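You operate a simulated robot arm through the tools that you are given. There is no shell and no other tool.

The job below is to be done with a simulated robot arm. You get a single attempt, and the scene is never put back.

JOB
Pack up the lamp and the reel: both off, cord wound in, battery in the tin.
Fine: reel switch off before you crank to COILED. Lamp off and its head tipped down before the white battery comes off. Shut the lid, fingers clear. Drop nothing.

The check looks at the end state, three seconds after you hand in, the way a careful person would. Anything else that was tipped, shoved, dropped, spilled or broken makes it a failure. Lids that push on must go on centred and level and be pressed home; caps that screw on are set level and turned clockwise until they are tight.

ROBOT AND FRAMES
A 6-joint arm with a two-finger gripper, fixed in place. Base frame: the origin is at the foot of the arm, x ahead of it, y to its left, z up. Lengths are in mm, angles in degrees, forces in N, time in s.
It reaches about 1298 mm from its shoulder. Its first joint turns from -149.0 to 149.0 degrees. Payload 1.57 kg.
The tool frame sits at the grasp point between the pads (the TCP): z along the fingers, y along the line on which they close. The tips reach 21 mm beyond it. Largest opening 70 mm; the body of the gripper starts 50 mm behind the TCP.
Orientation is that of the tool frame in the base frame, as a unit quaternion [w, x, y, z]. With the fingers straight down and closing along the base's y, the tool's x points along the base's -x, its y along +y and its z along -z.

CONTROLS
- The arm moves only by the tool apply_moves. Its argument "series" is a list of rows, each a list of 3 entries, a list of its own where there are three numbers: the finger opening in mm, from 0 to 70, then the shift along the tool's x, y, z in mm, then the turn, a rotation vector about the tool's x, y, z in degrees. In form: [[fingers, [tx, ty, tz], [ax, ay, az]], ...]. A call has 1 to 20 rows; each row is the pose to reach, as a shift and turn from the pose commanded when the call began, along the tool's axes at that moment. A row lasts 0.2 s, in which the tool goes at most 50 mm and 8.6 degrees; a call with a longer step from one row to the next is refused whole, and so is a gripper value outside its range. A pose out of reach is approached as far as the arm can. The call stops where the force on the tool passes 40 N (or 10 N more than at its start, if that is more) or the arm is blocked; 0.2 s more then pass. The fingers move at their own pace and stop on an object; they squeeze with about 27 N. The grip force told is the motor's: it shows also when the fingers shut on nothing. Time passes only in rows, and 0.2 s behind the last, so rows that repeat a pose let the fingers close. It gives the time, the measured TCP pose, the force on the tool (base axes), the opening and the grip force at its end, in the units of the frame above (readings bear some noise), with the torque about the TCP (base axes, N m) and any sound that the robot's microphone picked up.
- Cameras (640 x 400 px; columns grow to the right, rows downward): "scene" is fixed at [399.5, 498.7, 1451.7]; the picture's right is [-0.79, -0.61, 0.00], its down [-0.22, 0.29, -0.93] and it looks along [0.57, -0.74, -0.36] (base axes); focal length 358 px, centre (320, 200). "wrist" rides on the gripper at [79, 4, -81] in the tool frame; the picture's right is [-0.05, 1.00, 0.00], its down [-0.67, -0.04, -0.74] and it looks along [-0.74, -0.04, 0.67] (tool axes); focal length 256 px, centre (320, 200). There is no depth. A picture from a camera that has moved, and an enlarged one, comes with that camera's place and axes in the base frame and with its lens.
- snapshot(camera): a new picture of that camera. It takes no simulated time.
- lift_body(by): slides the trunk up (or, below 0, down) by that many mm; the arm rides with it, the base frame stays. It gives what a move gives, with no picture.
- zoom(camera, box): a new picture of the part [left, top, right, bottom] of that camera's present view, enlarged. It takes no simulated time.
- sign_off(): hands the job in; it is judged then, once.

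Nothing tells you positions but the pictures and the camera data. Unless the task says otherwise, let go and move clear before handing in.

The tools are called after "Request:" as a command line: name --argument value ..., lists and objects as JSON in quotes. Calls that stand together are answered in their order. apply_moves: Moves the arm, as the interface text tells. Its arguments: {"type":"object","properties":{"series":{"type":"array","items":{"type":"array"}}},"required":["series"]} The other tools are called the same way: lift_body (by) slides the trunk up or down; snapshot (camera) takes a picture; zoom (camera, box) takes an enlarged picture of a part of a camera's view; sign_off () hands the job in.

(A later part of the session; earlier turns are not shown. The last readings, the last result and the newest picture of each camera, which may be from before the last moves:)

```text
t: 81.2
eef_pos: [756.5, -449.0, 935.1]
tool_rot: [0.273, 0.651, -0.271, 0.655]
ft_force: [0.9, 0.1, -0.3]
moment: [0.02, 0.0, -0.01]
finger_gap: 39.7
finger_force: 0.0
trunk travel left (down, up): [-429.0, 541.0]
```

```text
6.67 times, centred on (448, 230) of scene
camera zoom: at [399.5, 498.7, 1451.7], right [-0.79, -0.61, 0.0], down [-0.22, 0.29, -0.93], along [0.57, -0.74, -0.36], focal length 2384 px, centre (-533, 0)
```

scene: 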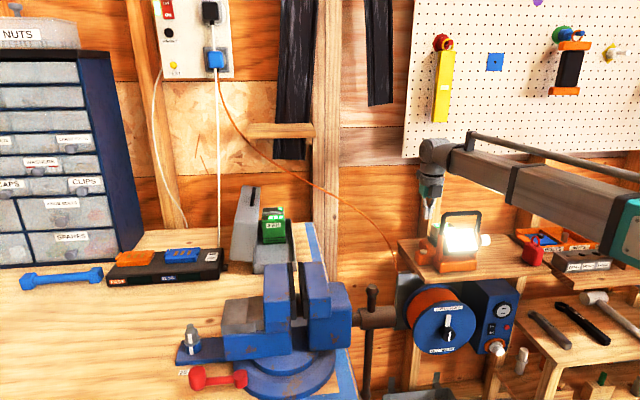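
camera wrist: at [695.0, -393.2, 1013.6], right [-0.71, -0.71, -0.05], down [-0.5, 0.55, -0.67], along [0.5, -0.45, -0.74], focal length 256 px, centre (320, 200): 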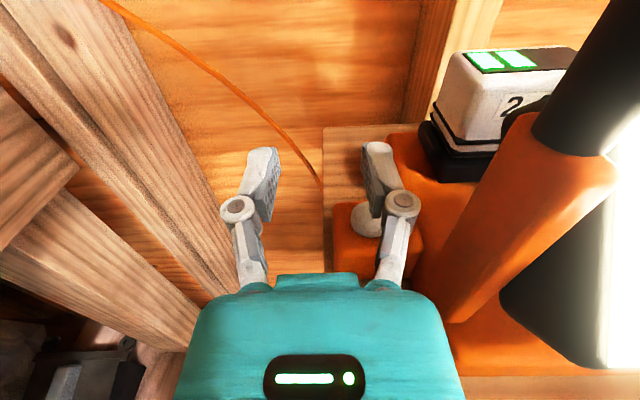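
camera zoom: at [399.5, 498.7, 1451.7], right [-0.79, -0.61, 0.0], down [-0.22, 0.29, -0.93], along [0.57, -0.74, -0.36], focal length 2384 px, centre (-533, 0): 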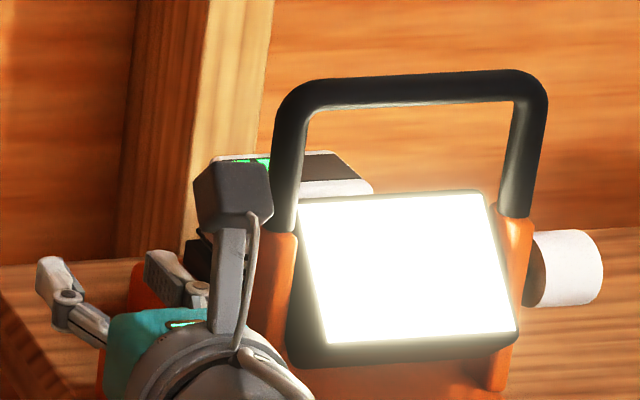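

The right finger is now directly above the button and the body clears the base. Lowering carefully.

Request:
lift_body --by -20

Request:
lift_body --by -4

Request:
zoom --camera "wrist" --box '[280, 130, 480, 280]'

```text
t: 81.8
eef_pos: [757.5, -448.4, 915.6]
tool_rot: [0.271, 0.651, -0.269, 0.656]
ft_force: [0.0, 0.4, 0.3]
moment: [0.03, 0.01, 0.01]
finger_gap: 39.9
finger_force: 0.0
trunk travel left (down, up): [-409.0, 561.0]
```

```text
t: 82.4
eef_pos: [756.4, -448.2, 910.5]
tool_rot: [0.272, 0.651, -0.27, 0.655]
ft_force: [-0.3, -0.2, 0.2]
moment: [0.02, -0.01, 0.01]
finger_gap: 39.8
finger_force: 0.0
trunk travel left (down, up): [-405.0, 565.0]
```

```text
2.67 times, centred on (380, 205) of wrist
camera zoom: at [694.9, -393.2, 989.6], right [-0.71, -0.71, -0.05], down [-0.5, 0.55, -0.67], along [0.5, -0.45, -0.74], focal length 683 px, centre (160, 187)
```

zoom: 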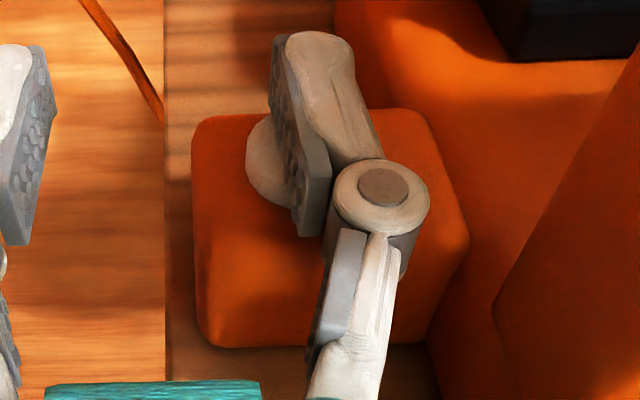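

The finger covers the button. I'll press in 2 mm steps.

Request:
lift_body --by -3

Request:
lift_body --by -2

Request:
lift_body --by -2

Request:
zoom --camera "scene" --box '[400, 200, 496, 260]'

```text
t: 82.9
eef_pos: [756.8, -449.6, 908.2]
tool_rot: [0.271, 0.652, -0.27, 0.655]
ft_force: [-0.4, -0.8, 0.0]
moment: [0.01, -0.03, 0.01]
finger_gap: 39.9
finger_force: 0.0
trunk travel left (down, up): [-402.0, 568.0]
heard: click
```

```text
t: 83.4
eef_pos: [757.2, -447.9, 906.0]
tool_rot: [0.272, 0.651, -0.27, 0.655]
ft_force: [0.0, -0.2, 1.7]
moment: [-0.02, 0.02, 0.04]
finger_gap: 39.8
finger_force: 0.1
trunk travel left (down, up): [-400.0, 570.0]
```

```text
t: 83.9
eef_pos: [756.2, -448.1, 904.2]
tool_rot: [0.272, 0.651, -0.269, 0.656]
ft_force: [1.7, -1.4, 8.2]
moment: [-0.2, 0.05, 0.05]
finger_gap: 39.5
finger_force: 0.0
trunk travel left (down, up): [-398.0, 572.0]
```

```text
6.67 times, centred on (448, 230) of scene
camera zoom: at [399.5, 498.7, 1451.7], right [-0.79, -0.61, 0.0], down [-0.22, 0.29, -0.93], along [0.57, -0.74, -0.36], focal length 2384 px, centre (-533, 0)
```

zoom: 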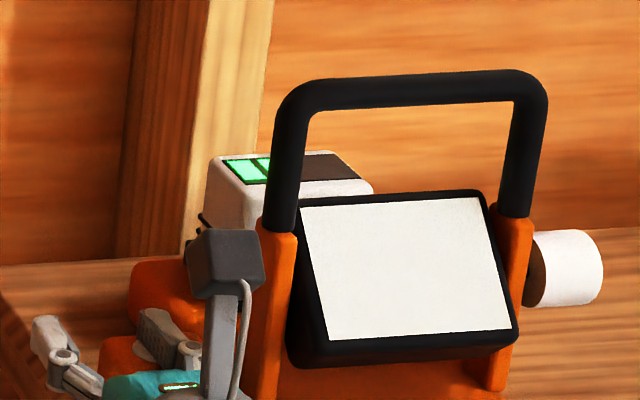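

I heard a click and the lamp went dark. I'll rise off the button and confirm it stays off.

Request:
lift_body --by 36

Request:
zoom --camera "scene" --box '[400, 200, 496, 260]'

Request:
snapshot --camera "wrist"

```text
t: 84.7
eef_pos: [757.0, -448.3, 941.0]
tool_rot: [0.271, 0.651, -0.269, 0.656]
ft_force: [0.1, 0.4, 0.4]
moment: [-0.01, 0.0, 0.02]
finger_gap: 40.0
finger_force: 0.0
trunk travel left (down, up): [-434.0, 536.0]
```

```text
6.67 times, centred on (448, 230) of scene
camera zoom: at [399.5, 498.7, 1451.7], right [-0.79, -0.61, 0.0], down [-0.22, 0.29, -0.93], along [0.57, -0.74, -0.36], focal length 2384 px, centre (-533, 0)
```

zoom: 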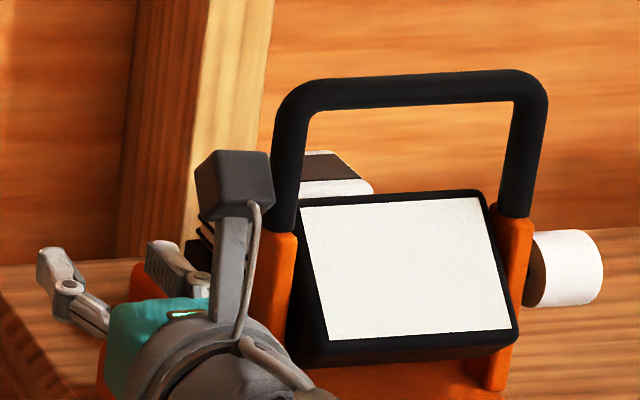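

```text
taken
camera wrist: at [694.9, -393.2, 1018.6], right [-0.71, -0.71, -0.05], down [-0.5, 0.55, -0.67], along [0.5, -0.45, -0.74], focal length 256 px, centre (320, 200)
```

wrist: 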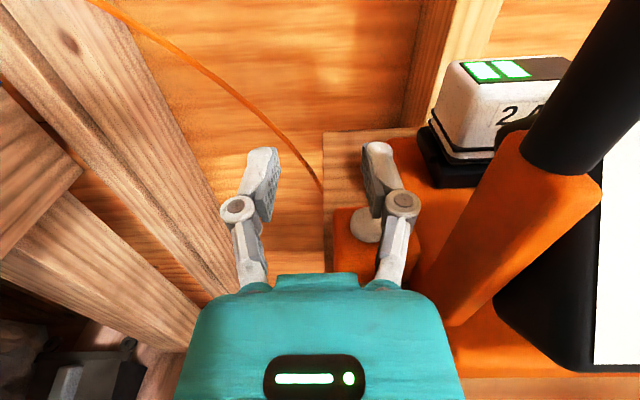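

The lamp is off. I'll back out and move in front of the head to look at how it tips.

Request:
apply_moves --series '[[40, [0, 0, -35], [0, 0, 0]], [30, [0, 0, -70], [0, 0, 0]], [10, [0, 0, -105], [0, 0, 0]], [0, [0, 0, -138], [0, 0, 0]], [0, [0, 30, -138], [0, 0, 0]], [0, [0, 70, -138], [0, 0, 0]], [0, [0, 70, -138], [0, 0, 0]]]'

Request:
lift_body --by 80

Request:
snapshot --camera "wrist"

Request:
zoom --camera "scene" --box '[410, 200, 506, 280]'

```text
t: 86.3
eef_pos: [612.1, -399.2, 941.1]
tool_rot: [0.272, 0.651, -0.27, 0.655]
ft_force: [-0.4, 0.0, 0.2]
moment: [0.03, -0.02, 0.0]
finger_gap: 0.1
finger_force: 26.9
trunk travel left (down, up): [-434.0, 536.0]
```

```text
t: 87.5
eef_pos: [612.5, -399.5, 1019.2]
tool_rot: [0.271, 0.652, -0.27, 0.655]
ft_force: [0.2, 1.6, 0.4]
moment: [-0.02, -0.02, 0.02]
finger_gap: 0.0
finger_force: 26.8
trunk travel left (down, up): [-514.0, 456.0]
```

```text
taken
camera wrist: at [549.9, -344.1, 1098.5], right [-0.71, -0.71, -0.05], down [-0.5, 0.55, -0.67], along [0.5, -0.45, -0.74], focal length 256 px, centre (320, 200)
```

wrist: 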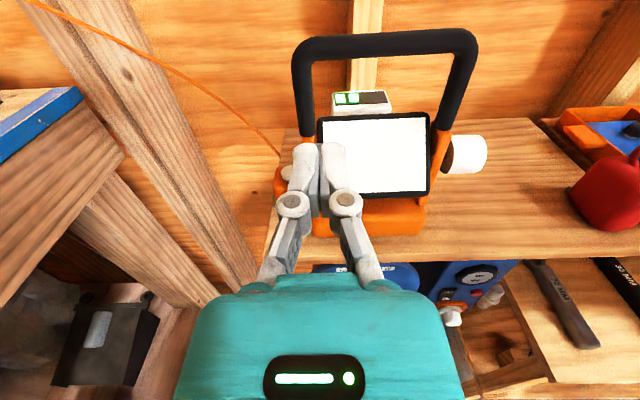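

```text
5.00 times, centred on (458, 240) of scene
camera zoom: at [399.5, 498.7, 1451.7], right [-0.79, -0.61, 0.0], down [-0.22, 0.29, -0.93], along [0.57, -0.74, -0.36], focal length 1788 px, centre (-370, 0)
```

zoom: 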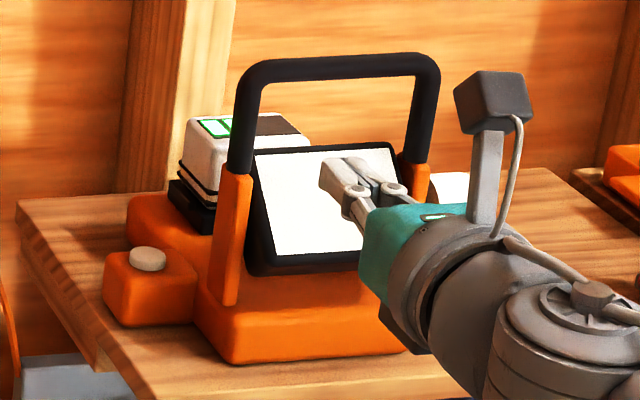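

Measured from two views, the head face runs from about (w=780, z=934) at the bottom to (w=827, z=987) at the top, with the pivot near (818, 948). I'll tip it by pushing the bottom of the face inward with closed fingertips at the head's centre, in small steps while watching the force.

Request:
apply_moves --series '[[0, [0, 22, 0], [0, 0, 0]], [0, [0, 43.5, 0], [0, 0, 0]], [0, [0, 43.5, 0], [0, 0, 0]]]'

Request:
lift_body --by -81

Request:
apply_moves --series '[[0, [0, 0, 20], [0, 0, 0]], [0, [0, 0, 36], [0, 0, 0]], [0, [0, 0, 36], [0, 0, 0]]]'

Request:
snapshot --camera "wrist"

Request:
zoom --camera "scene" --box '[410, 200, 506, 280]'

```text
t: 88.3
eef_pos: [581.3, -429.2, 1019.7]
tool_rot: [0.271, 0.651, -0.27, 0.655]
ft_force: [-0.3, -0.2, 0.4]
moment: [0.0, -0.03, 0.0]
finger_gap: 0.0
finger_force: 26.6
trunk travel left (down, up): [-514.0, 456.0]
```

```text
t: 89.5
eef_pos: [580.9, -429.6, 938.8]
tool_rot: [0.271, 0.652, -0.27, 0.654]
ft_force: [-0.2, 0.5, 0.3]
moment: [0.0, 0.01, 0.01]
finger_gap: 0.0
finger_force: 27.2
trunk travel left (down, up): [-433.0, 537.0]
```

```text
t: 90.3
eef_pos: [606.6, -453.7, 938.1]
tool_rot: [0.272, 0.652, -0.271, 0.654]
ft_force: [-0.1, -0.9, 0.4]
moment: [0.01, -0.02, 0.0]
finger_gap: 0.0
finger_force: 26.9
trunk travel left (down, up): [-433.0, 537.0]
```

```text
taken
camera wrist: at [545.7, -399.0, 1017.2], right [-0.71, -0.71, -0.05], down [-0.5, 0.55, -0.67], along [0.5, -0.45, -0.74], focal length 256 px, centre (320, 200)
```

wrist: 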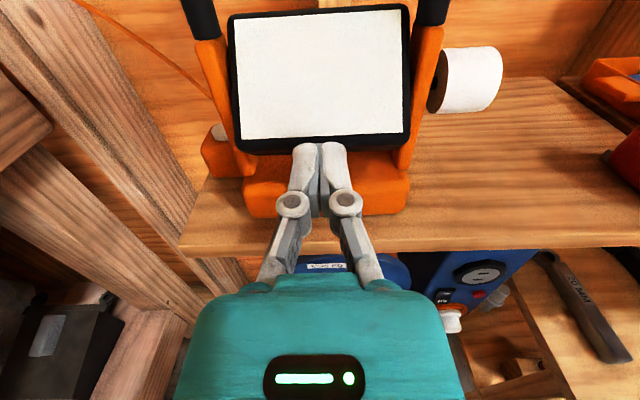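

```text
5.00 times, centred on (458, 240) of scene
camera zoom: at [399.5, 498.7, 1451.7], right [-0.79, -0.61, 0.0], down [-0.22, 0.29, -0.93], along [0.57, -0.74, -0.36], focal length 1788 px, centre (-370, 0)
```

zoom: 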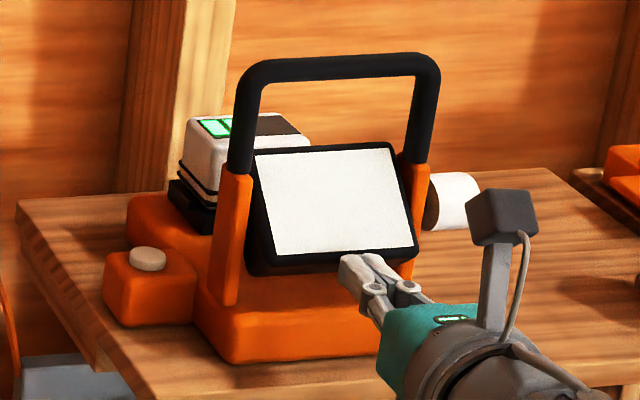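

The fingertips are about 10 mm in front of the head's bottom rim at its centre. I'll push in slowly.

Request:
apply_moves --series '[[0, [0, 0, 6], [0, 0, 0]], [0, [0, 0, 9], [0, 0, 0]], [0, [0, 0, 12], [0, 0, 0]], [0, [0, 0, 15], [0, 0, 0]]]'

Request:
snapshot --camera "wrist"

Request:
zoom --camera "scene" --box '[410, 200, 506, 280]'

```text
t: 91.3
eef_pos: [616.7, -463.6, 939.3]
tool_rot: [0.271, 0.651, -0.269, 0.655]
ft_force: [-4.6, 3.9, -0.2]
moment: [0.05, 0.03, -0.02]
finger_gap: 6.0
finger_force: 26.7
trunk travel left (down, up): [-433.0, 537.0]
```

```text
taken
camera wrist: at [554.9, -409.7, 1017.7], right [-0.71, -0.71, -0.05], down [-0.5, 0.55, -0.67], along [0.5, -0.45, -0.74], focal length 256 px, centre (320, 200)
```

wrist: 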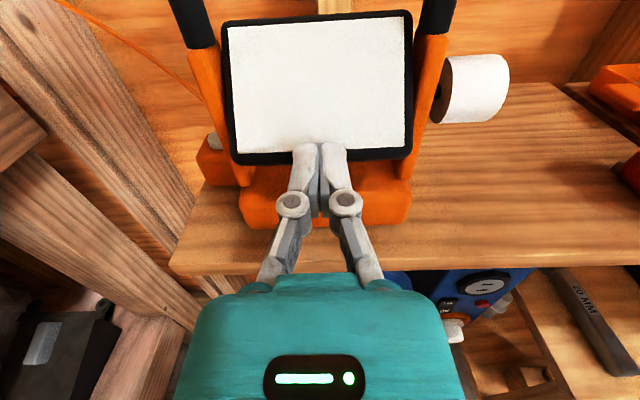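

```text
5.00 times, centred on (458, 240) of scene
camera zoom: at [399.5, 498.7, 1451.7], right [-0.79, -0.61, 0.0], down [-0.22, 0.29, -0.93], along [0.57, -0.74, -0.36], focal length 1788 px, centre (-370, 0)
```

zoom: 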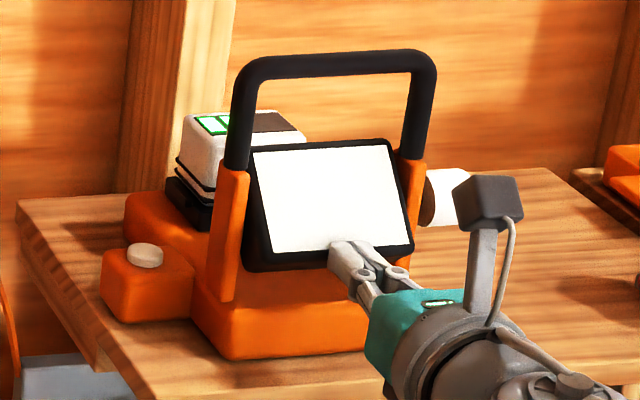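

The lamp slid back about 3 mm on the shelf instead of tipping, so pushing straight in is wrong. I'll back off and press downward on the lower part of the face from above, which holds the base down instead of sliding it.

Request:
apply_moves --series '[[0, [0, 0, -12], [0, 0, 0]], [0, [0, 0, -24], [0, 0, 0]], [0, [0, 0, -24], [0, 0, 0]]]'

Request:
lift_body --by 36

Request:
apply_moves --series '[[0, [0, 0, 17], [0, 0, 0]], [0, [0, 0, 34], [0, 0, 0]], [0, [0, 0, 34], [0, 0, 0]]]'

Request:
snapshot --camera "wrist"

Request:
zoom --camera "scene" --box '[410, 200, 506, 280]'

```text
t: 92.1
eef_pos: [601.6, -447.9, 938.9]
tool_rot: [0.271, 0.652, -0.269, 0.655]
ft_force: [-0.2, -0.7, 0.8]
moment: [-0.02, -0.02, -0.02]
finger_gap: 0.0
finger_force: 27.0
trunk travel left (down, up): [-433.0, 537.0]
```

```text
t: 92.9
eef_pos: [600.2, -448.6, 975.0]
tool_rot: [0.271, 0.652, -0.27, 0.655]
ft_force: [0.0, -1.0, -0.1]
moment: [0.03, -0.02, -0.02]
finger_gap: 0.0
finger_force: 27.1
trunk travel left (down, up): [-469.0, 501.0]
```

```text
t: 93.7
eef_pos: [622.9, -473.4, 974.3]
tool_rot: [0.27, 0.652, -0.27, 0.655]
ft_force: [-0.5, -0.1, -1.0]
moment: [0.02, 0.0, -0.02]
finger_gap: 0.0
finger_force: 27.3
trunk travel left (down, up): [-469.0, 501.0]
```

```text
taken
camera wrist: at [561.1, -416.6, 1053.4], right [-0.71, -0.71, -0.05], down [-0.5, 0.55, -0.67], along [0.5, -0.45, -0.74], focal length 256 px, centre (320, 200)
```

wrist: 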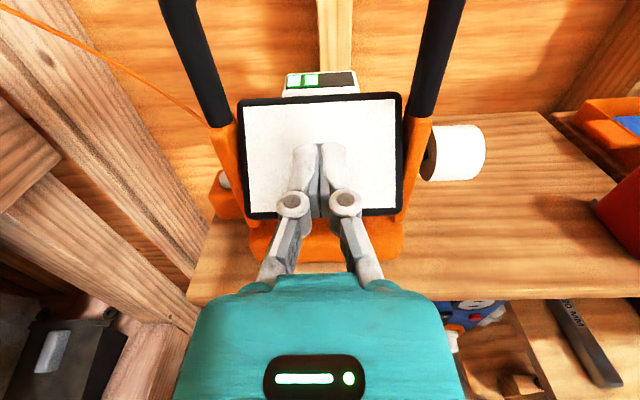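

```text
5.00 times, centred on (458, 240) of scene
camera zoom: at [399.5, 498.7, 1451.7], right [-0.79, -0.61, 0.0], down [-0.22, 0.29, -0.93], along [0.57, -0.74, -0.36], focal length 1788 px, centre (-370, 0)
```

zoom: 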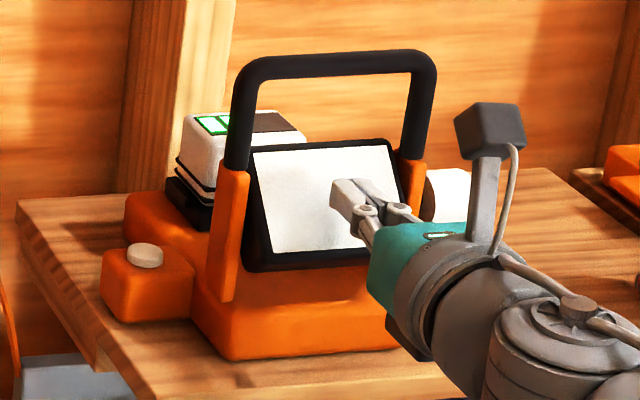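

The fingertips are over the lower part of the face. I'll lower in small steps and watch for contact.

Request:
lift_body --by -17

Request:
lift_body --by -4

Request:
lift_body --by -4

Request:
zoom --camera "scene" --box '[410, 200, 506, 280]'

```text
t: 94.3
eef_pos: [623.4, -472.4, 958.6]
tool_rot: [0.271, 0.651, -0.269, 0.656]
ft_force: [0.2, -0.9, 0.8]
moment: [0.0, 0.01, -0.01]
finger_gap: 0.0
finger_force: 27.3
trunk travel left (down, up): [-452.0, 518.0]
```

```text
t: 94.9
eef_pos: [623.1, -471.9, 953.3]
tool_rot: [0.272, 0.652, -0.271, 0.654]
ft_force: [-0.3, 0.3, 1.0]
moment: [0.04, 0.0, -0.01]
finger_gap: 0.1
finger_force: 27.3
trunk travel left (down, up): [-448.0, 522.0]
```

```text
t: 95.4
eef_pos: [623.1, -471.2, 949.9]
tool_rot: [0.272, 0.651, -0.27, 0.655]
ft_force: [-0.3, 0.3, 0.2]
moment: [-0.01, -0.01, 0.0]
finger_gap: 0.1
finger_force: 27.3
trunk travel left (down, up): [-444.0, 526.0]
```

```text
5.00 times, centred on (458, 240) of scene
camera zoom: at [399.5, 498.7, 1451.7], right [-0.79, -0.61, 0.0], down [-0.22, 0.29, -0.93], along [0.57, -0.74, -0.36], focal length 1788 px, centre (-370, 0)
```

zoom: 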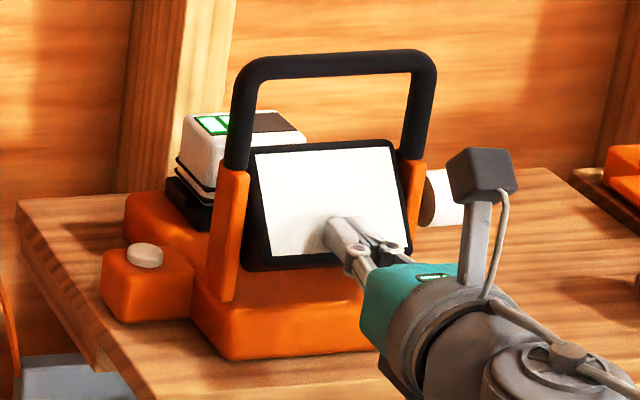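

Request:
lift_body --by -3

Request:
lift_body --by -3

Request:
lift_body --by -3

Request:
zoom --camera "scene" --box '[410, 200, 506, 280]'

Request:
snapshot --camera "wrist"

```text
t: 95.9
eef_pos: [623.8, -472.3, 946.6]
tool_rot: [0.272, 0.651, -0.271, 0.655]
ft_force: [-0.3, -0.6, 0.3]
moment: [0.01, 0.01, -0.01]
finger_gap: 0.0
finger_force: 26.9
trunk travel left (down, up): [-441.0, 529.0]
```

```text
t: 96.4
eef_pos: [623.7, -472.6, 943.2]
tool_rot: [0.272, 0.651, -0.27, 0.655]
ft_force: [-0.5, 0.9, 0.4]
moment: [-0.02, -0.02, 0.03]
finger_gap: 0.0
finger_force: 27.2
trunk travel left (down, up): [-438.0, 532.0]
```

```text
t: 97.0
eef_pos: [623.4, -471.7, 939.8]
tool_rot: [0.271, 0.651, -0.27, 0.655]
ft_force: [-0.3, -0.9, -0.3]
moment: [-0.03, -0.01, 0.0]
finger_gap: 0.2
finger_force: 27.2
trunk travel left (down, up): [-435.0, 535.0]
```

```text
5.00 times, centred on (458, 240) of scene
camera zoom: at [399.5, 498.7, 1451.7], right [-0.79, -0.61, 0.0], down [-0.22, 0.29, -0.93], along [0.57, -0.74, -0.36], focal length 1788 px, centre (-370, 0)
```

zoom: 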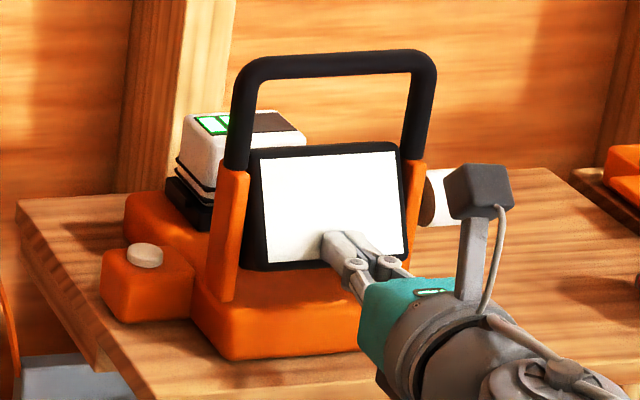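

```text
taken
camera wrist: at [561.1, -416.4, 1019.4], right [-0.71, -0.71, -0.05], down [-0.5, 0.55, -0.67], along [0.5, -0.45, -0.74], focal length 256 px, centre (320, 200)
```

wrist: 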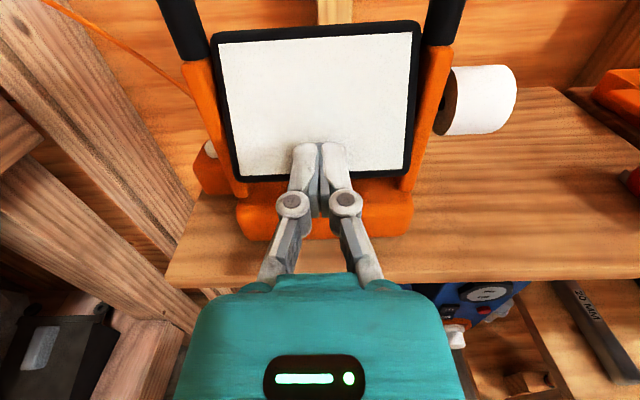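

The head is turning downward with almost no force and the base isn't moving. I'll keep lowering.

Request:
lift_body --by -4

Request:
lift_body --by -4

Request:
lift_body --by -4

Request:
zoom --camera "scene" --box '[410, 200, 506, 280]'

Request:
snapshot --camera "wrist"

```text
t: 97.5
eef_pos: [622.8, -472.3, 937.6]
tool_rot: [0.272, 0.651, -0.27, 0.655]
ft_force: [-0.2, -0.4, 0.2]
moment: [-0.01, 0.02, 0.01]
finger_gap: 0.1
finger_force: 26.7
trunk travel left (down, up): [-431.0, 539.0]
```

```text
t: 98.0
eef_pos: [624.1, -470.5, 933.5]
tool_rot: [0.271, 0.652, -0.27, 0.655]
ft_force: [0.3, -1.0, -0.9]
moment: [0.0, -0.01, 0.0]
finger_gap: 0.0
finger_force: 26.8
trunk travel left (down, up): [-427.0, 543.0]
```

```text
t: 98.5
eef_pos: [624.3, -472.5, 928.2]
tool_rot: [0.272, 0.652, -0.27, 0.655]
ft_force: [0.6, 0.0, -0.6]
moment: [0.01, 0.02, -0.01]
finger_gap: 0.0
finger_force: 27.2
trunk travel left (down, up): [-423.0, 547.0]
```

```text
5.00 times, centred on (458, 240) of scene
camera zoom: at [399.5, 498.7, 1451.7], right [-0.79, -0.61, 0.0], down [-0.22, 0.29, -0.93], along [0.57, -0.74, -0.36], focal length 1788 px, centre (-370, 0)
```

zoom: 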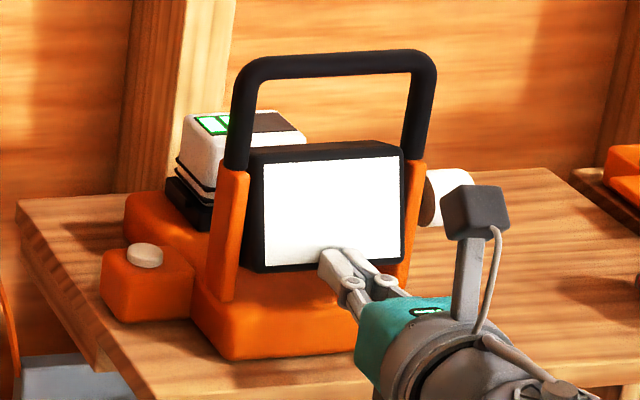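

```text
taken
camera wrist: at [561.1, -416.4, 1007.5], right [-0.71, -0.71, -0.05], down [-0.5, 0.55, -0.67], along [0.5, -0.45, -0.74], focal length 256 px, centre (320, 200)
```

wrist: 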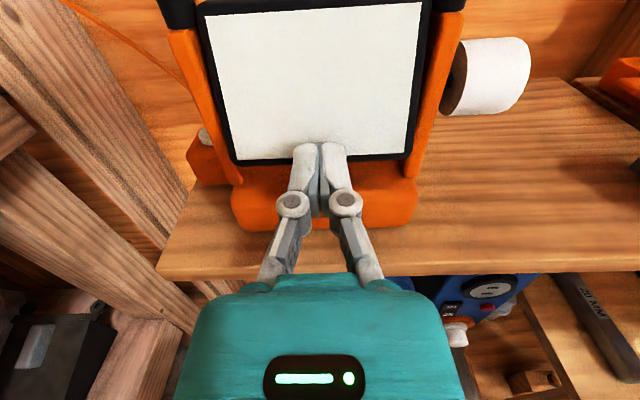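

The head is now nearly upright and very light to move. I'll drop a little lower and push the bottom edge in gently to take it past vertical.

Request:
lift_body --by -7

Request:
apply_moves --series '[[0, [0, 0, 3], [0, 0, 0]], [0, [0, 0, 6], [0, 0, 0]], [0, [0, 0, 9], [0, 0, 0]]]'

Request:
zoom --camera "scene" --box '[410, 200, 506, 280]'

Request:
snapshot --camera "wrist"

```text
t: 99.1
eef_pos: [622.7, -471.0, 922.7]
tool_rot: [0.271, 0.652, -0.27, 0.655]
ft_force: [1.0, -0.1, 0.5]
moment: [0.0, -0.02, -0.01]
finger_gap: 0.0
finger_force: 26.8
trunk travel left (down, up): [-416.0, 554.0]
```

```text
t: 99.9
eef_pos: [630.2, -477.9, 922.6]
tool_rot: [0.272, 0.651, -0.271, 0.655]
ft_force: [-0.5, 0.2, 1.0]
moment: [0.06, 0.01, 0.03]
finger_gap: 0.0
finger_force: 26.5
trunk travel left (down, up): [-416.0, 554.0]
```

```text
5.00 times, centred on (458, 240) of scene
camera zoom: at [399.5, 498.7, 1451.7], right [-0.79, -0.61, 0.0], down [-0.22, 0.29, -0.93], along [0.57, -0.74, -0.36], focal length 1788 px, centre (-370, 0)
```

zoom: 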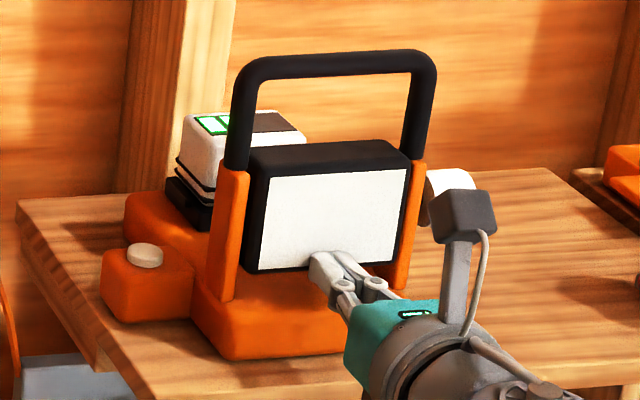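

```text
taken
camera wrist: at [567.8, -422.8, 1000.5], right [-0.71, -0.71, -0.05], down [-0.5, 0.55, -0.67], along [0.5, -0.45, -0.74], focal length 256 px, centre (320, 200)
```

wrist: 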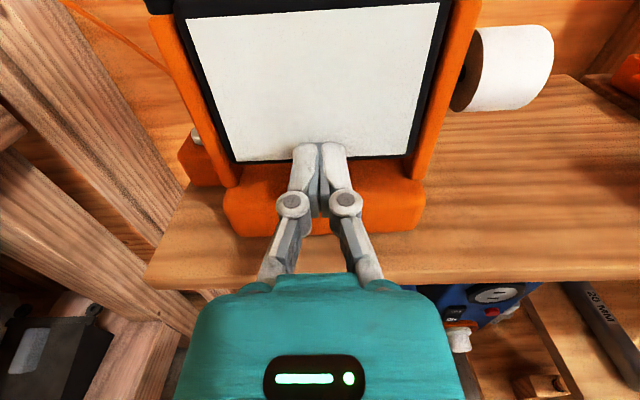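

The head has passed vertical and the base hasn't moved. I'll continue in small steps.

Request:
apply_moves --series '[[0, [0, 0, 3], [0, 0, 0]], [0, [0, 0, 6], [0, 0, 0]], [0, [0, 0, 9], [0, 0, 0]]]'

Request:
zoom --camera "scene" --box '[410, 200, 506, 280]'

Request:
snapshot --camera "wrist"

```text
t: 100.7
eef_pos: [635.0, -484.9, 921.5]
tool_rot: [0.271, 0.652, -0.27, 0.655]
ft_force: [-3.1, 3.0, -3.9]
moment: [0.04, 0.05, 0.0]
finger_gap: 5.9
finger_force: 27.3
trunk travel left (down, up): [-416.0, 554.0]
```

```text
5.00 times, centred on (458, 240) of scene
camera zoom: at [399.5, 498.7, 1451.7], right [-0.79, -0.61, 0.0], down [-0.22, 0.29, -0.93], along [0.57, -0.74, -0.36], focal length 1788 px, centre (-370, 0)
```

zoom: 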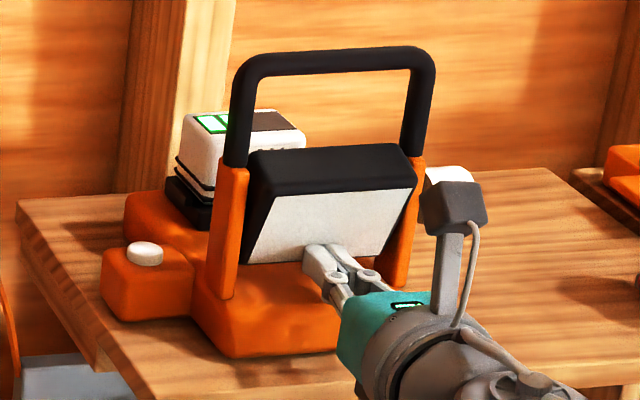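

```text
taken
camera wrist: at [573.7, -429.4, 1000.4], right [-0.71, -0.71, -0.05], down [-0.5, 0.55, -0.67], along [0.5, -0.45, -0.74], focal length 256 px, centre (320, 200)
```

wrist: 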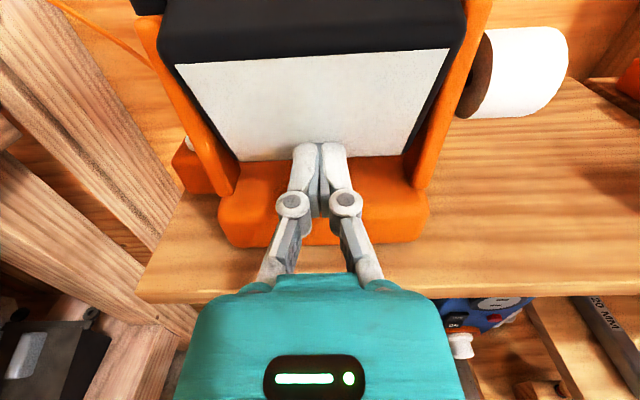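

The head now faces about 40° downward, but the contact has little leverage left and the lamp crept back about 1 mm. I'll back out and finish by pressing down on the top front edge from above.

Request:
apply_moves --series '[[0, [0, 0, -20], [0, 0, 0]], [0, [0, 0, -50], [0, 0, 0]], [0, [0, 0, -65], [0, 0, 0]], [0, [0, 0, -65], [0, 0, 0]]]'

Request:
lift_body --by 75

Request:
snapshot --camera "wrist"

Request:
zoom --camera "scene" --box '[410, 200, 506, 280]'

```text
t: 101.7
eef_pos: [589.3, -438.0, 922.4]
tool_rot: [0.27, 0.652, -0.269, 0.655]
ft_force: [0.1, 0.1, -0.1]
moment: [-0.01, 0.01, -0.02]
finger_gap: 0.0
finger_force: 26.8
trunk travel left (down, up): [-416.0, 554.0]
```

```text
t: 102.8
eef_pos: [589.6, -438.6, 996.2]
tool_rot: [0.27, 0.653, -0.269, 0.655]
ft_force: [0.1, 0.2, 0.6]
moment: [0.0, -0.04, 0.0]
finger_gap: 0.1
finger_force: 27.0
trunk travel left (down, up): [-491.0, 479.0]
```

```text
taken
camera wrist: at [527.6, -383.0, 1075.3], right [-0.71, -0.71, -0.05], down [-0.5, 0.55, -0.67], along [0.5, -0.45, -0.74], focal length 256 px, centre (320, 200)
```

wrist: 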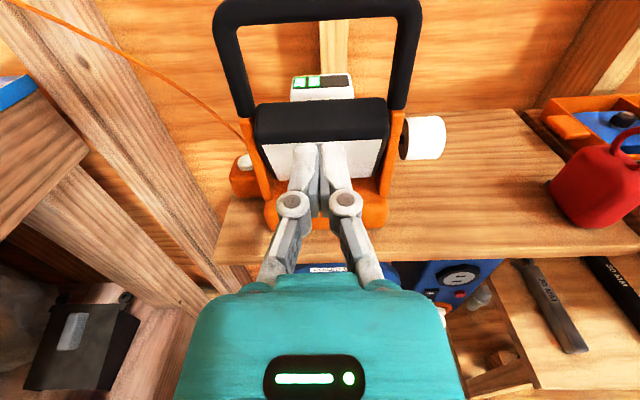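

```text
5.00 times, centred on (458, 240) of scene
camera zoom: at [399.5, 498.7, 1451.7], right [-0.79, -0.61, 0.0], down [-0.22, 0.29, -0.93], along [0.57, -0.74, -0.36], focal length 1788 px, centre (-370, 0)
```

zoom: 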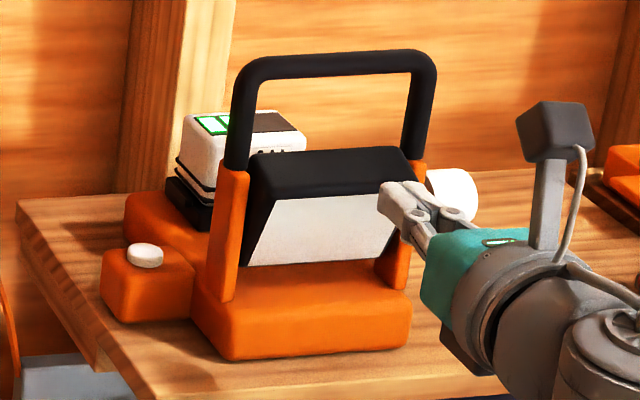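

The head holds at roughly 25–30° below level. I'll press down on its top front edge from above to take it further, since that load goes straight into the base.

Request:
apply_moves --series '[[0, [0, 0, 23], [0, 0, 0]], [0, [0, 0, 46], [0, 0, 0]], [0, [0, 0, 46], [0, 0, 0]]]'

Request:
lift_body --by -10

Request:
lift_body --by -5

Request:
lift_body --by -5

Request:
lift_body --by -4

Request:
zoom --camera "scene" --box '[410, 200, 506, 280]'

```text
t: 103.6
eef_pos: [622.9, -471.0, 996.3]
tool_rot: [0.271, 0.652, -0.27, 0.654]
ft_force: [0.3, -0.6, -0.5]
moment: [-0.01, 0.02, 0.0]
finger_gap: 0.1
finger_force: 27.7
trunk travel left (down, up): [-491.0, 479.0]
```

```text
t: 104.2
eef_pos: [621.7, -470.6, 987.4]
tool_rot: [0.271, 0.652, -0.27, 0.655]
ft_force: [-0.1, 0.3, 0.2]
moment: [0.02, 0.01, -0.01]
finger_gap: 0.0
finger_force: 27.1
trunk travel left (down, up): [-481.0, 489.0]
```

```text
t: 104.7
eef_pos: [621.5, -469.2, 982.9]
tool_rot: [0.271, 0.651, -0.27, 0.655]
ft_force: [-5.1, 5.7, 5.8]
moment: [-0.06, -0.03, -0.01]
finger_gap: 6.0
finger_force: 27.6
trunk travel left (down, up): [-476.0, 494.0]
```

```text
t: 105.3
eef_pos: [619.5, -468.8, 979.9]
tool_rot: [0.272, 0.651, -0.269, 0.656]
ft_force: [-7.8, 10.5, 28.0]
moment: [-0.31, -0.34, 0.08]
finger_gap: 6.0
finger_force: 27.2
trunk travel left (down, up): [-471.0, 499.0]
```

```text
t: 105.6
eef_pos: [620.7, -468.8, 978.7]
tool_rot: [0.272, 0.651, -0.269, 0.655]
ft_force: [-4.9, 5.7, 36.7]
moment: [-0.48, -0.45, 0.12]
finger_gap: 6.1
finger_force: 26.7
trunk travel left (down, up): [-471.0, 499.0]
stopped: the force on the tool passed its limit at 48 N (the readings are from after the stop); the commanded pose is now the measured one
```

```text
5.00 times, centred on (458, 240) of scene
camera zoom: at [399.5, 498.7, 1451.7], right [-0.79, -0.61, 0.0], down [-0.22, 0.29, -0.93], along [0.57, -0.74, -0.36], focal length 1788 px, centre (-370, 0)
```

zoom: 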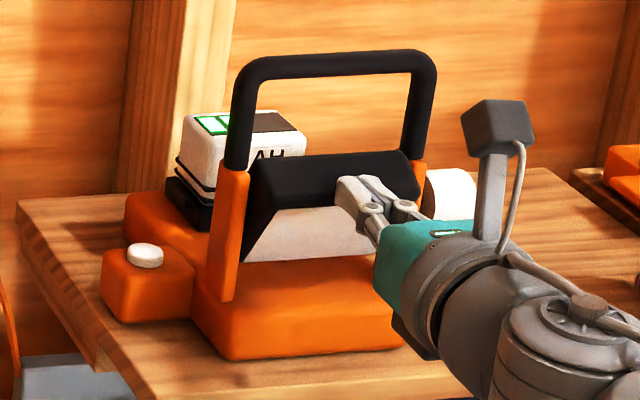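

The force rose sharply, so this is probably the head's stop. I'll raise off straight away and look at the result.

Request:
lift_body --by 25

Request:
apply_moves --series '[[0, [0, 0, -30], [0, 0, 0]], [0, [0, 0, -60], [0, 0, 0]], [0, [0, 0, -60], [0, 0, 0]]]'

Request:
zoom --camera "scene" --box '[410, 200, 506, 280]'

Request:
zoom --camera "wrist" --box '[200, 0, 480, 200]'

```text
t: 106.3
eef_pos: [622.3, -470.5, 1000.6]
tool_rot: [0.272, 0.652, -0.27, 0.654]
ft_force: [-0.6, 0.1, -0.4]
moment: [0.03, -0.03, 0.01]
finger_gap: 0.0
finger_force: 27.3
trunk travel left (down, up): [-496.0, 474.0]
```

```text
t: 107.1
eef_pos: [579.4, -428.2, 1001.7]
tool_rot: [0.271, 0.652, -0.27, 0.655]
ft_force: [-0.5, 0.4, -0.8]
moment: [0.0, 0.0, 0.01]
finger_gap: 0.0
finger_force: 27.1
trunk travel left (down, up): [-496.0, 474.0]
```

```text
5.00 times, centred on (458, 240) of scene
camera zoom: at [399.5, 498.7, 1451.7], right [-0.79, -0.61, 0.0], down [-0.22, 0.29, -0.93], along [0.57, -0.74, -0.36], focal length 1788 px, centre (-370, 0)
```

zoom: 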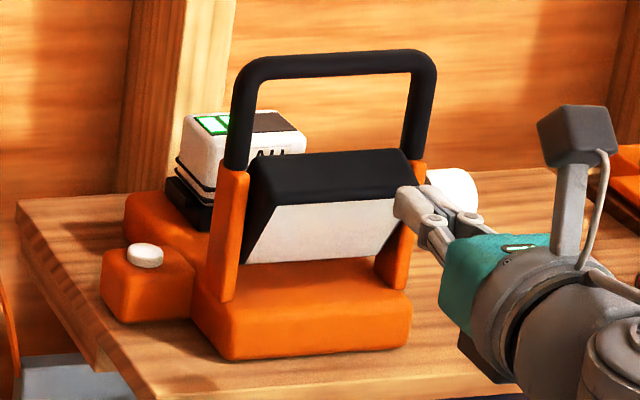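

```text
2.00 times, centred on (340, 100) of wrist
camera zoom: at [516.9, -373.0, 1080.0], right [-0.71, -0.71, -0.05], down [-0.5, 0.55, -0.67], along [0.5, -0.45, -0.74], focal length 512 px, centre (280, 400)
```

zoom: 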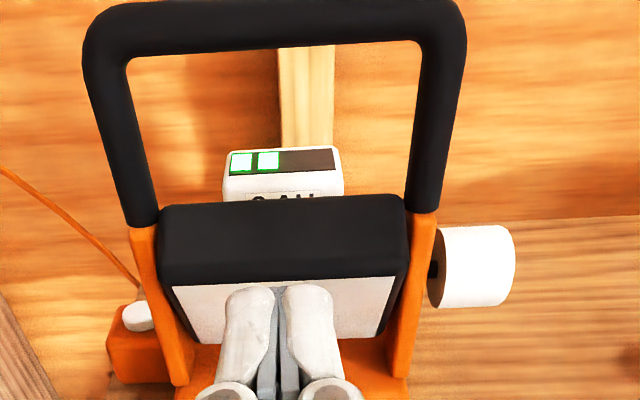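

The head rests at its lower stop, about 30° below level, and the lamp has barely moved. Next is the battery: I'll raise the trunk well above the lamp, turn the gripper to point straight down, and look at the tin before taking the battery.

Request:
lift_body --by 300

Request:
apply_moves --series '[[0, [-26.7, 0, -1.9], [0, -8.2, 0]], [0, [-52.8, 0, -7.6], [0, -16.4, 0]], [0, [-77.8, 0, -17], [0, -24.6, 0]], [0, [-101.3, 0, -29.8], [0, -32.8, 0]], [0, [-122.7, 0, -45.9], [0, -41, 0]], [0, [-141.6, 0, -64.8], [0, -49.2, 0]], [0, [-157.5, 0, -86.2], [0, -57.4, 0]], [0, [-170.3, 0, -109.7], [0, -65.6, 0]], [0, [-179.6, 0, -134.8], [0, -73.8, 0]], [0, [-185.2, 0, -161], [0, -82, 0]], [0, [-187, 0, -187], [0, -90, 0]], [0, [-187, 0, -187], [0, -90, 0]]]'

Request:
snapshot --camera "scene"

```text
t: 110.1
eef_pos: [578.4, -428.2, 1300.8]
tool_rot: [0.271, 0.652, -0.269, 0.655]
ft_force: [-0.2, 0.3, -0.4]
moment: [0.02, 0.04, 0.02]
finger_gap: 0.0
finger_force: 27.3
trunk travel left (down, up): [-796.0, 174.0]
```

```text
t: 112.7
eef_pos: [448.4, -298.1, 1113.8]
tool_rot: [0.001, 0.924, -0.383, 0.002]
ft_force: [-0.4, -0.1, 0.4]
moment: [0.01, -0.01, -0.03]
finger_gap: 0.0
finger_force: 27.3
trunk travel left (down, up): [-796.0, 174.0]
```

```text
taken
```

scene: 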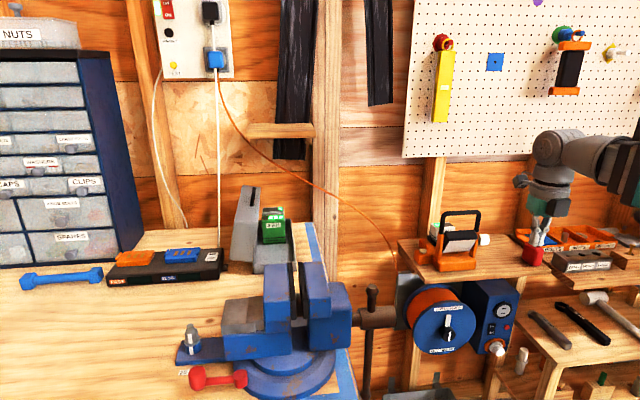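

The gripper is vertical and clear of everything. I'll go up another 100 mm and move left towards the tin, turning so the camera looks at it from the right.

Request:
lift_body --by 100

Request:
apply_moves --series '[[0, [25, -31, 0], [0, 0, 7.5]], [0, [50, -62, 0], [0, 0, 15]], [0, [75, -93, 0], [0, 0, 22.5]], [0, [100, -124, 0], [0, 0, 30]], [0, [125, -155, 0], [0, 0, 37.5]], [0, [150, -186, 0], [0, 0, 45]], [0, [175, -217, 0], [0, 0, 52.5]], [0, [200, -248, 0], [0, 0, 60]], [0, [225, -279, 0], [0, 0, 67.5]], [0, [250, -310, 0], [0, 0, 75]], [0, [275, -341, 0], [0, 0, 82.5]], [0, [300, -374, 0], [0, 0, 90]], [0, [300, -374, 0], [0, 0, 90]]]'

Request:
snapshot --camera "wrist"

Request:
snapshot --camera "scene"

```text
t: 114.0
eef_pos: [449.6, -298.6, 1214.3]
tool_rot: [0.002, 0.924, -0.383, 0.001]
ft_force: [0.2, 0.9, -0.4]
moment: [-0.01, -0.01, 0.03]
finger_gap: 0.0
finger_force: 27.3
trunk travel left (down, up): [-896.0, 74.0]
```

```text
t: 116.8
eef_pos: [926.0, -243.4, 1216.0]
tool_rot: [0.0, -0.382, 0.924, -0.002]
ft_force: [0.5, 0.6, 0.5]
moment: [-0.02, 0.01, 0.02]
finger_gap: 0.0
finger_force: 26.5
out of reach, approached as far as the arm can: row 11
trunk travel left (down, up): [-896.0, 74.0]
```

```text
taken
camera wrist: at [864.3, -296.8, 1295.4], right [-0.67, 0.74, -0.01], down [0.49, 0.45, 0.74], along [0.56, 0.49, -0.67], focal length 256 px, centre (320, 200)
```

wrist: 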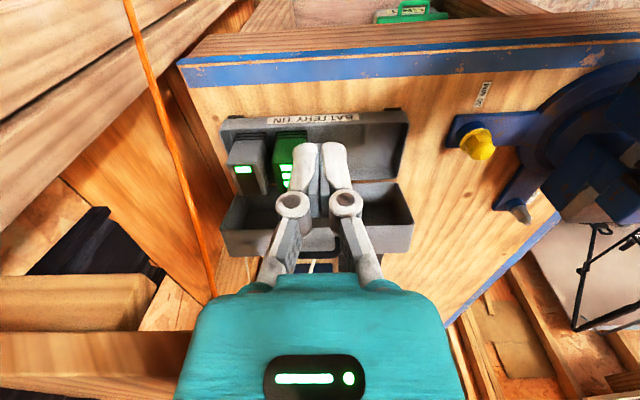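

```text
taken
```

scene: 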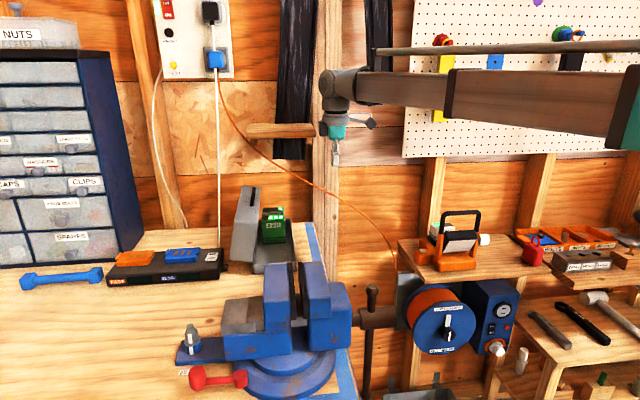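

The tin is open with a grey and a green battery at its wall end, and the lid stands up on the far (left) side with its handle at the top. Zooming in.

Request:
zoom --camera "wrist" --box '[200, 90, 440, 270]'

Request:
zoom --camera "scene" --box '[220, 170, 348, 290]'

```text
2.22 times, centred on (320, 180) of wrist
camera zoom: at [864.3, -296.8, 1295.4], right [-0.67, 0.74, -0.01], down [0.49, 0.45, 0.74], along [0.56, 0.49, -0.67], focal length 569 px, centre (320, 244)
```

zoom: 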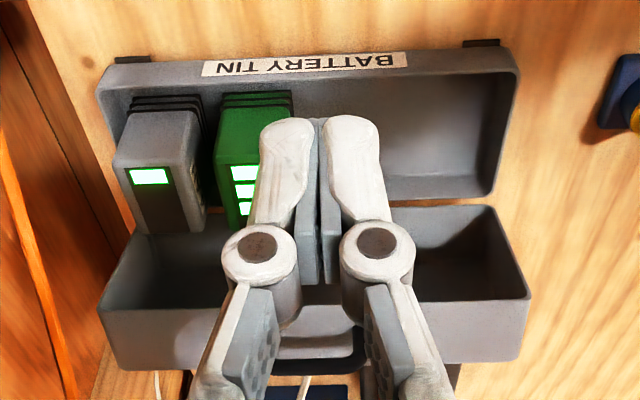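

```text
3.33 times, centred on (284, 230) of scene
camera zoom: at [399.5, 498.7, 1451.7], right [-0.79, -0.61, 0.0], down [-0.22, 0.29, -0.93], along [0.57, -0.74, -0.36], focal length 1192 px, centre (440, 100)
```

zoom: 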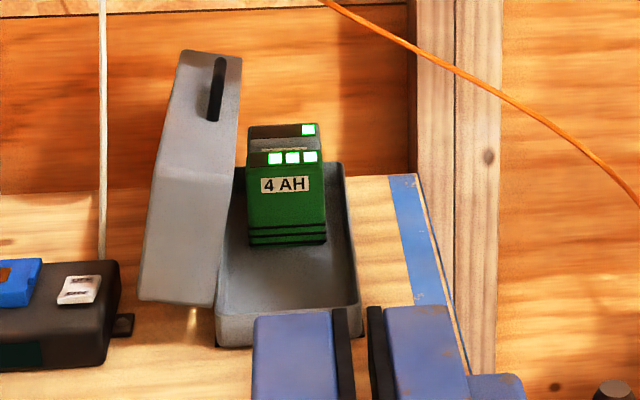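

The lid leans inward over the tin (its top edge is at about u≈-680, z≈1090), so I need to know how bulky the wrist is before placing anything. I'll measure the gripper in the scene view.

Request:
zoom --camera "scene" --box '[290, 60, 418, 170]'

```text
3.64 times, centred on (354, 115) of scene
camera zoom: at [399.5, 498.7, 1451.7], right [-0.79, -0.61, 0.0], down [-0.22, 0.29, -0.93], along [0.57, -0.74, -0.36], focal length 1300 px, centre (196, 509)
```

zoom: 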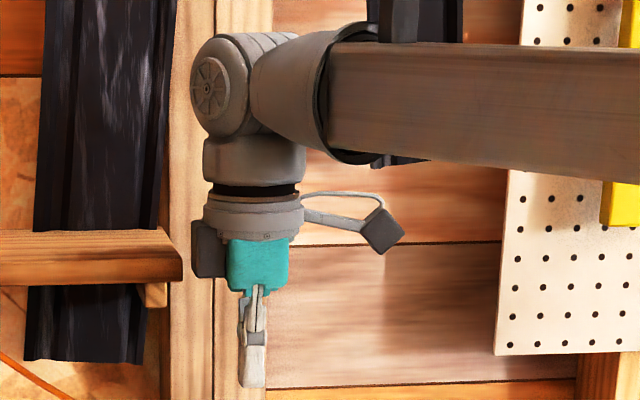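

The gripper has a box on one side reaching about 42 mm, so I'll hold the battery with the tool tilted 20° (wrist leaning right) to stay clear of the leaning lid. The tilt is about the closing axis, so the pads still sit flat on the battery's front and back. Now back over the lamp with fingers open.

Request:
apply_moves --series '[[10, [35, -8, -1], [0, -2, 0]], [20, [72, -17, -2], [0, -4, 0]], [30, [110, -26, -3], [0, -6, 0]], [40, [148, -35, -5], [0, -8, 0]], [50, [186, -44, -6], [0, -10, 0]], [60, [224, -53, -7], [0, -12, 0]], [60, [262, -62, -8], [0, -14, 0]], [60, [300, -71, -9], [0, -16, 0]], [60, [338, -80, -10], [0, -18, 0]], [60, [375.7, -90, -11.3], [0, -20, 0]], [60, [375.7, -90, -11.3], [0, -20, 0]]]'

Request:
snapshot --camera "wrist"

Request:
snapshot --camera "scene"

```text
t: 119.2
eef_pos: [724.3, -574.9, 1226.6]
tool_rot: [0.162, -0.378, 0.909, 0.064]
ft_force: [-0.7, 0.3, 0.9]
moment: [0.01, 0.05, -0.02]
finger_gap: 60.4
finger_force: 0.1
out of reach, approached as far as the arm can: row 3, 4, 5, 6, 7, 8
trunk travel left (down, up): [-896.0, 74.0]
```

```text
taken
camera wrist: at [646.3, -643.6, 1274.2], right [-0.67, 0.74, 0.01], down [0.28, 0.24, 0.93], along [0.68, 0.63, -0.37], focal length 256 px, centre (320, 200)
```

wrist: 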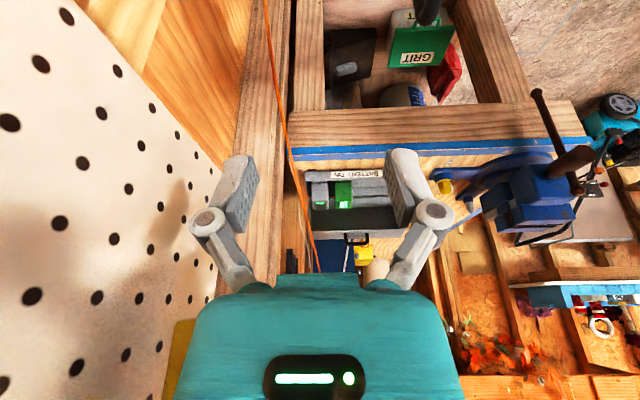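

```text
taken
```

scene: 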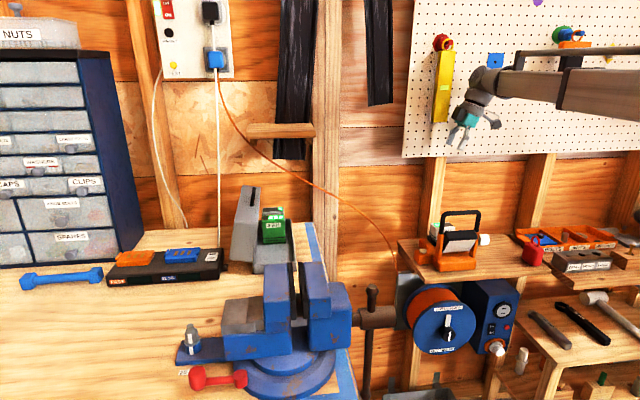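

I'm centred over the battery (u≈-106, w≈919) with the fingers open 60 mm. I'll lower part way and check alignment.

Request:
lift_body --by -205

Request:
snapshot --camera "wrist"

Request:
zoom --camera "scene" --box '[390, 150, 518, 270]'

```text
t: 121.5
eef_pos: [723.3, -575.1, 1020.4]
tool_rot: [0.161, -0.378, 0.909, 0.065]
ft_force: [-0.2, 0.0, -0.5]
moment: [-0.02, 0.0, -0.01]
finger_gap: 59.5
finger_force: 0.1
trunk travel left (down, up): [-691.0, 279.0]
```

```text
taken
camera wrist: at [646.2, -643.5, 1069.3], right [-0.67, 0.74, 0.01], down [0.28, 0.24, 0.93], along [0.68, 0.63, -0.37], focal length 256 px, centre (320, 200)
```

wrist: 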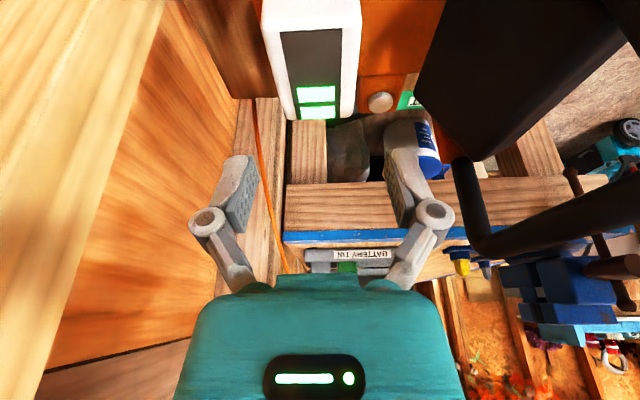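

```text
3.33 times, centred on (454, 210) of scene
camera zoom: at [399.5, 498.7, 1451.7], right [-0.79, -0.61, 0.0], down [-0.22, 0.29, -0.93], along [0.57, -0.74, -0.36], focal length 1192 px, centre (-127, 167)
```

zoom: 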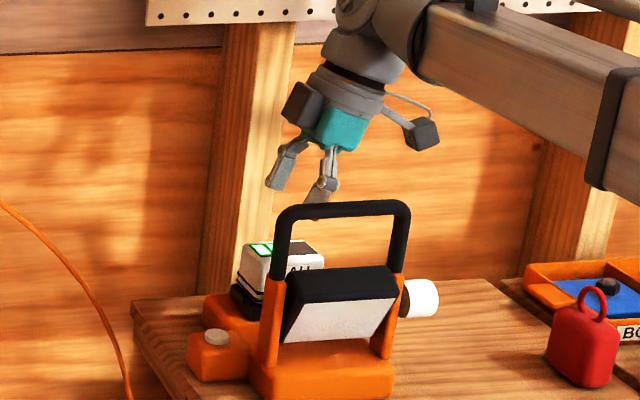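

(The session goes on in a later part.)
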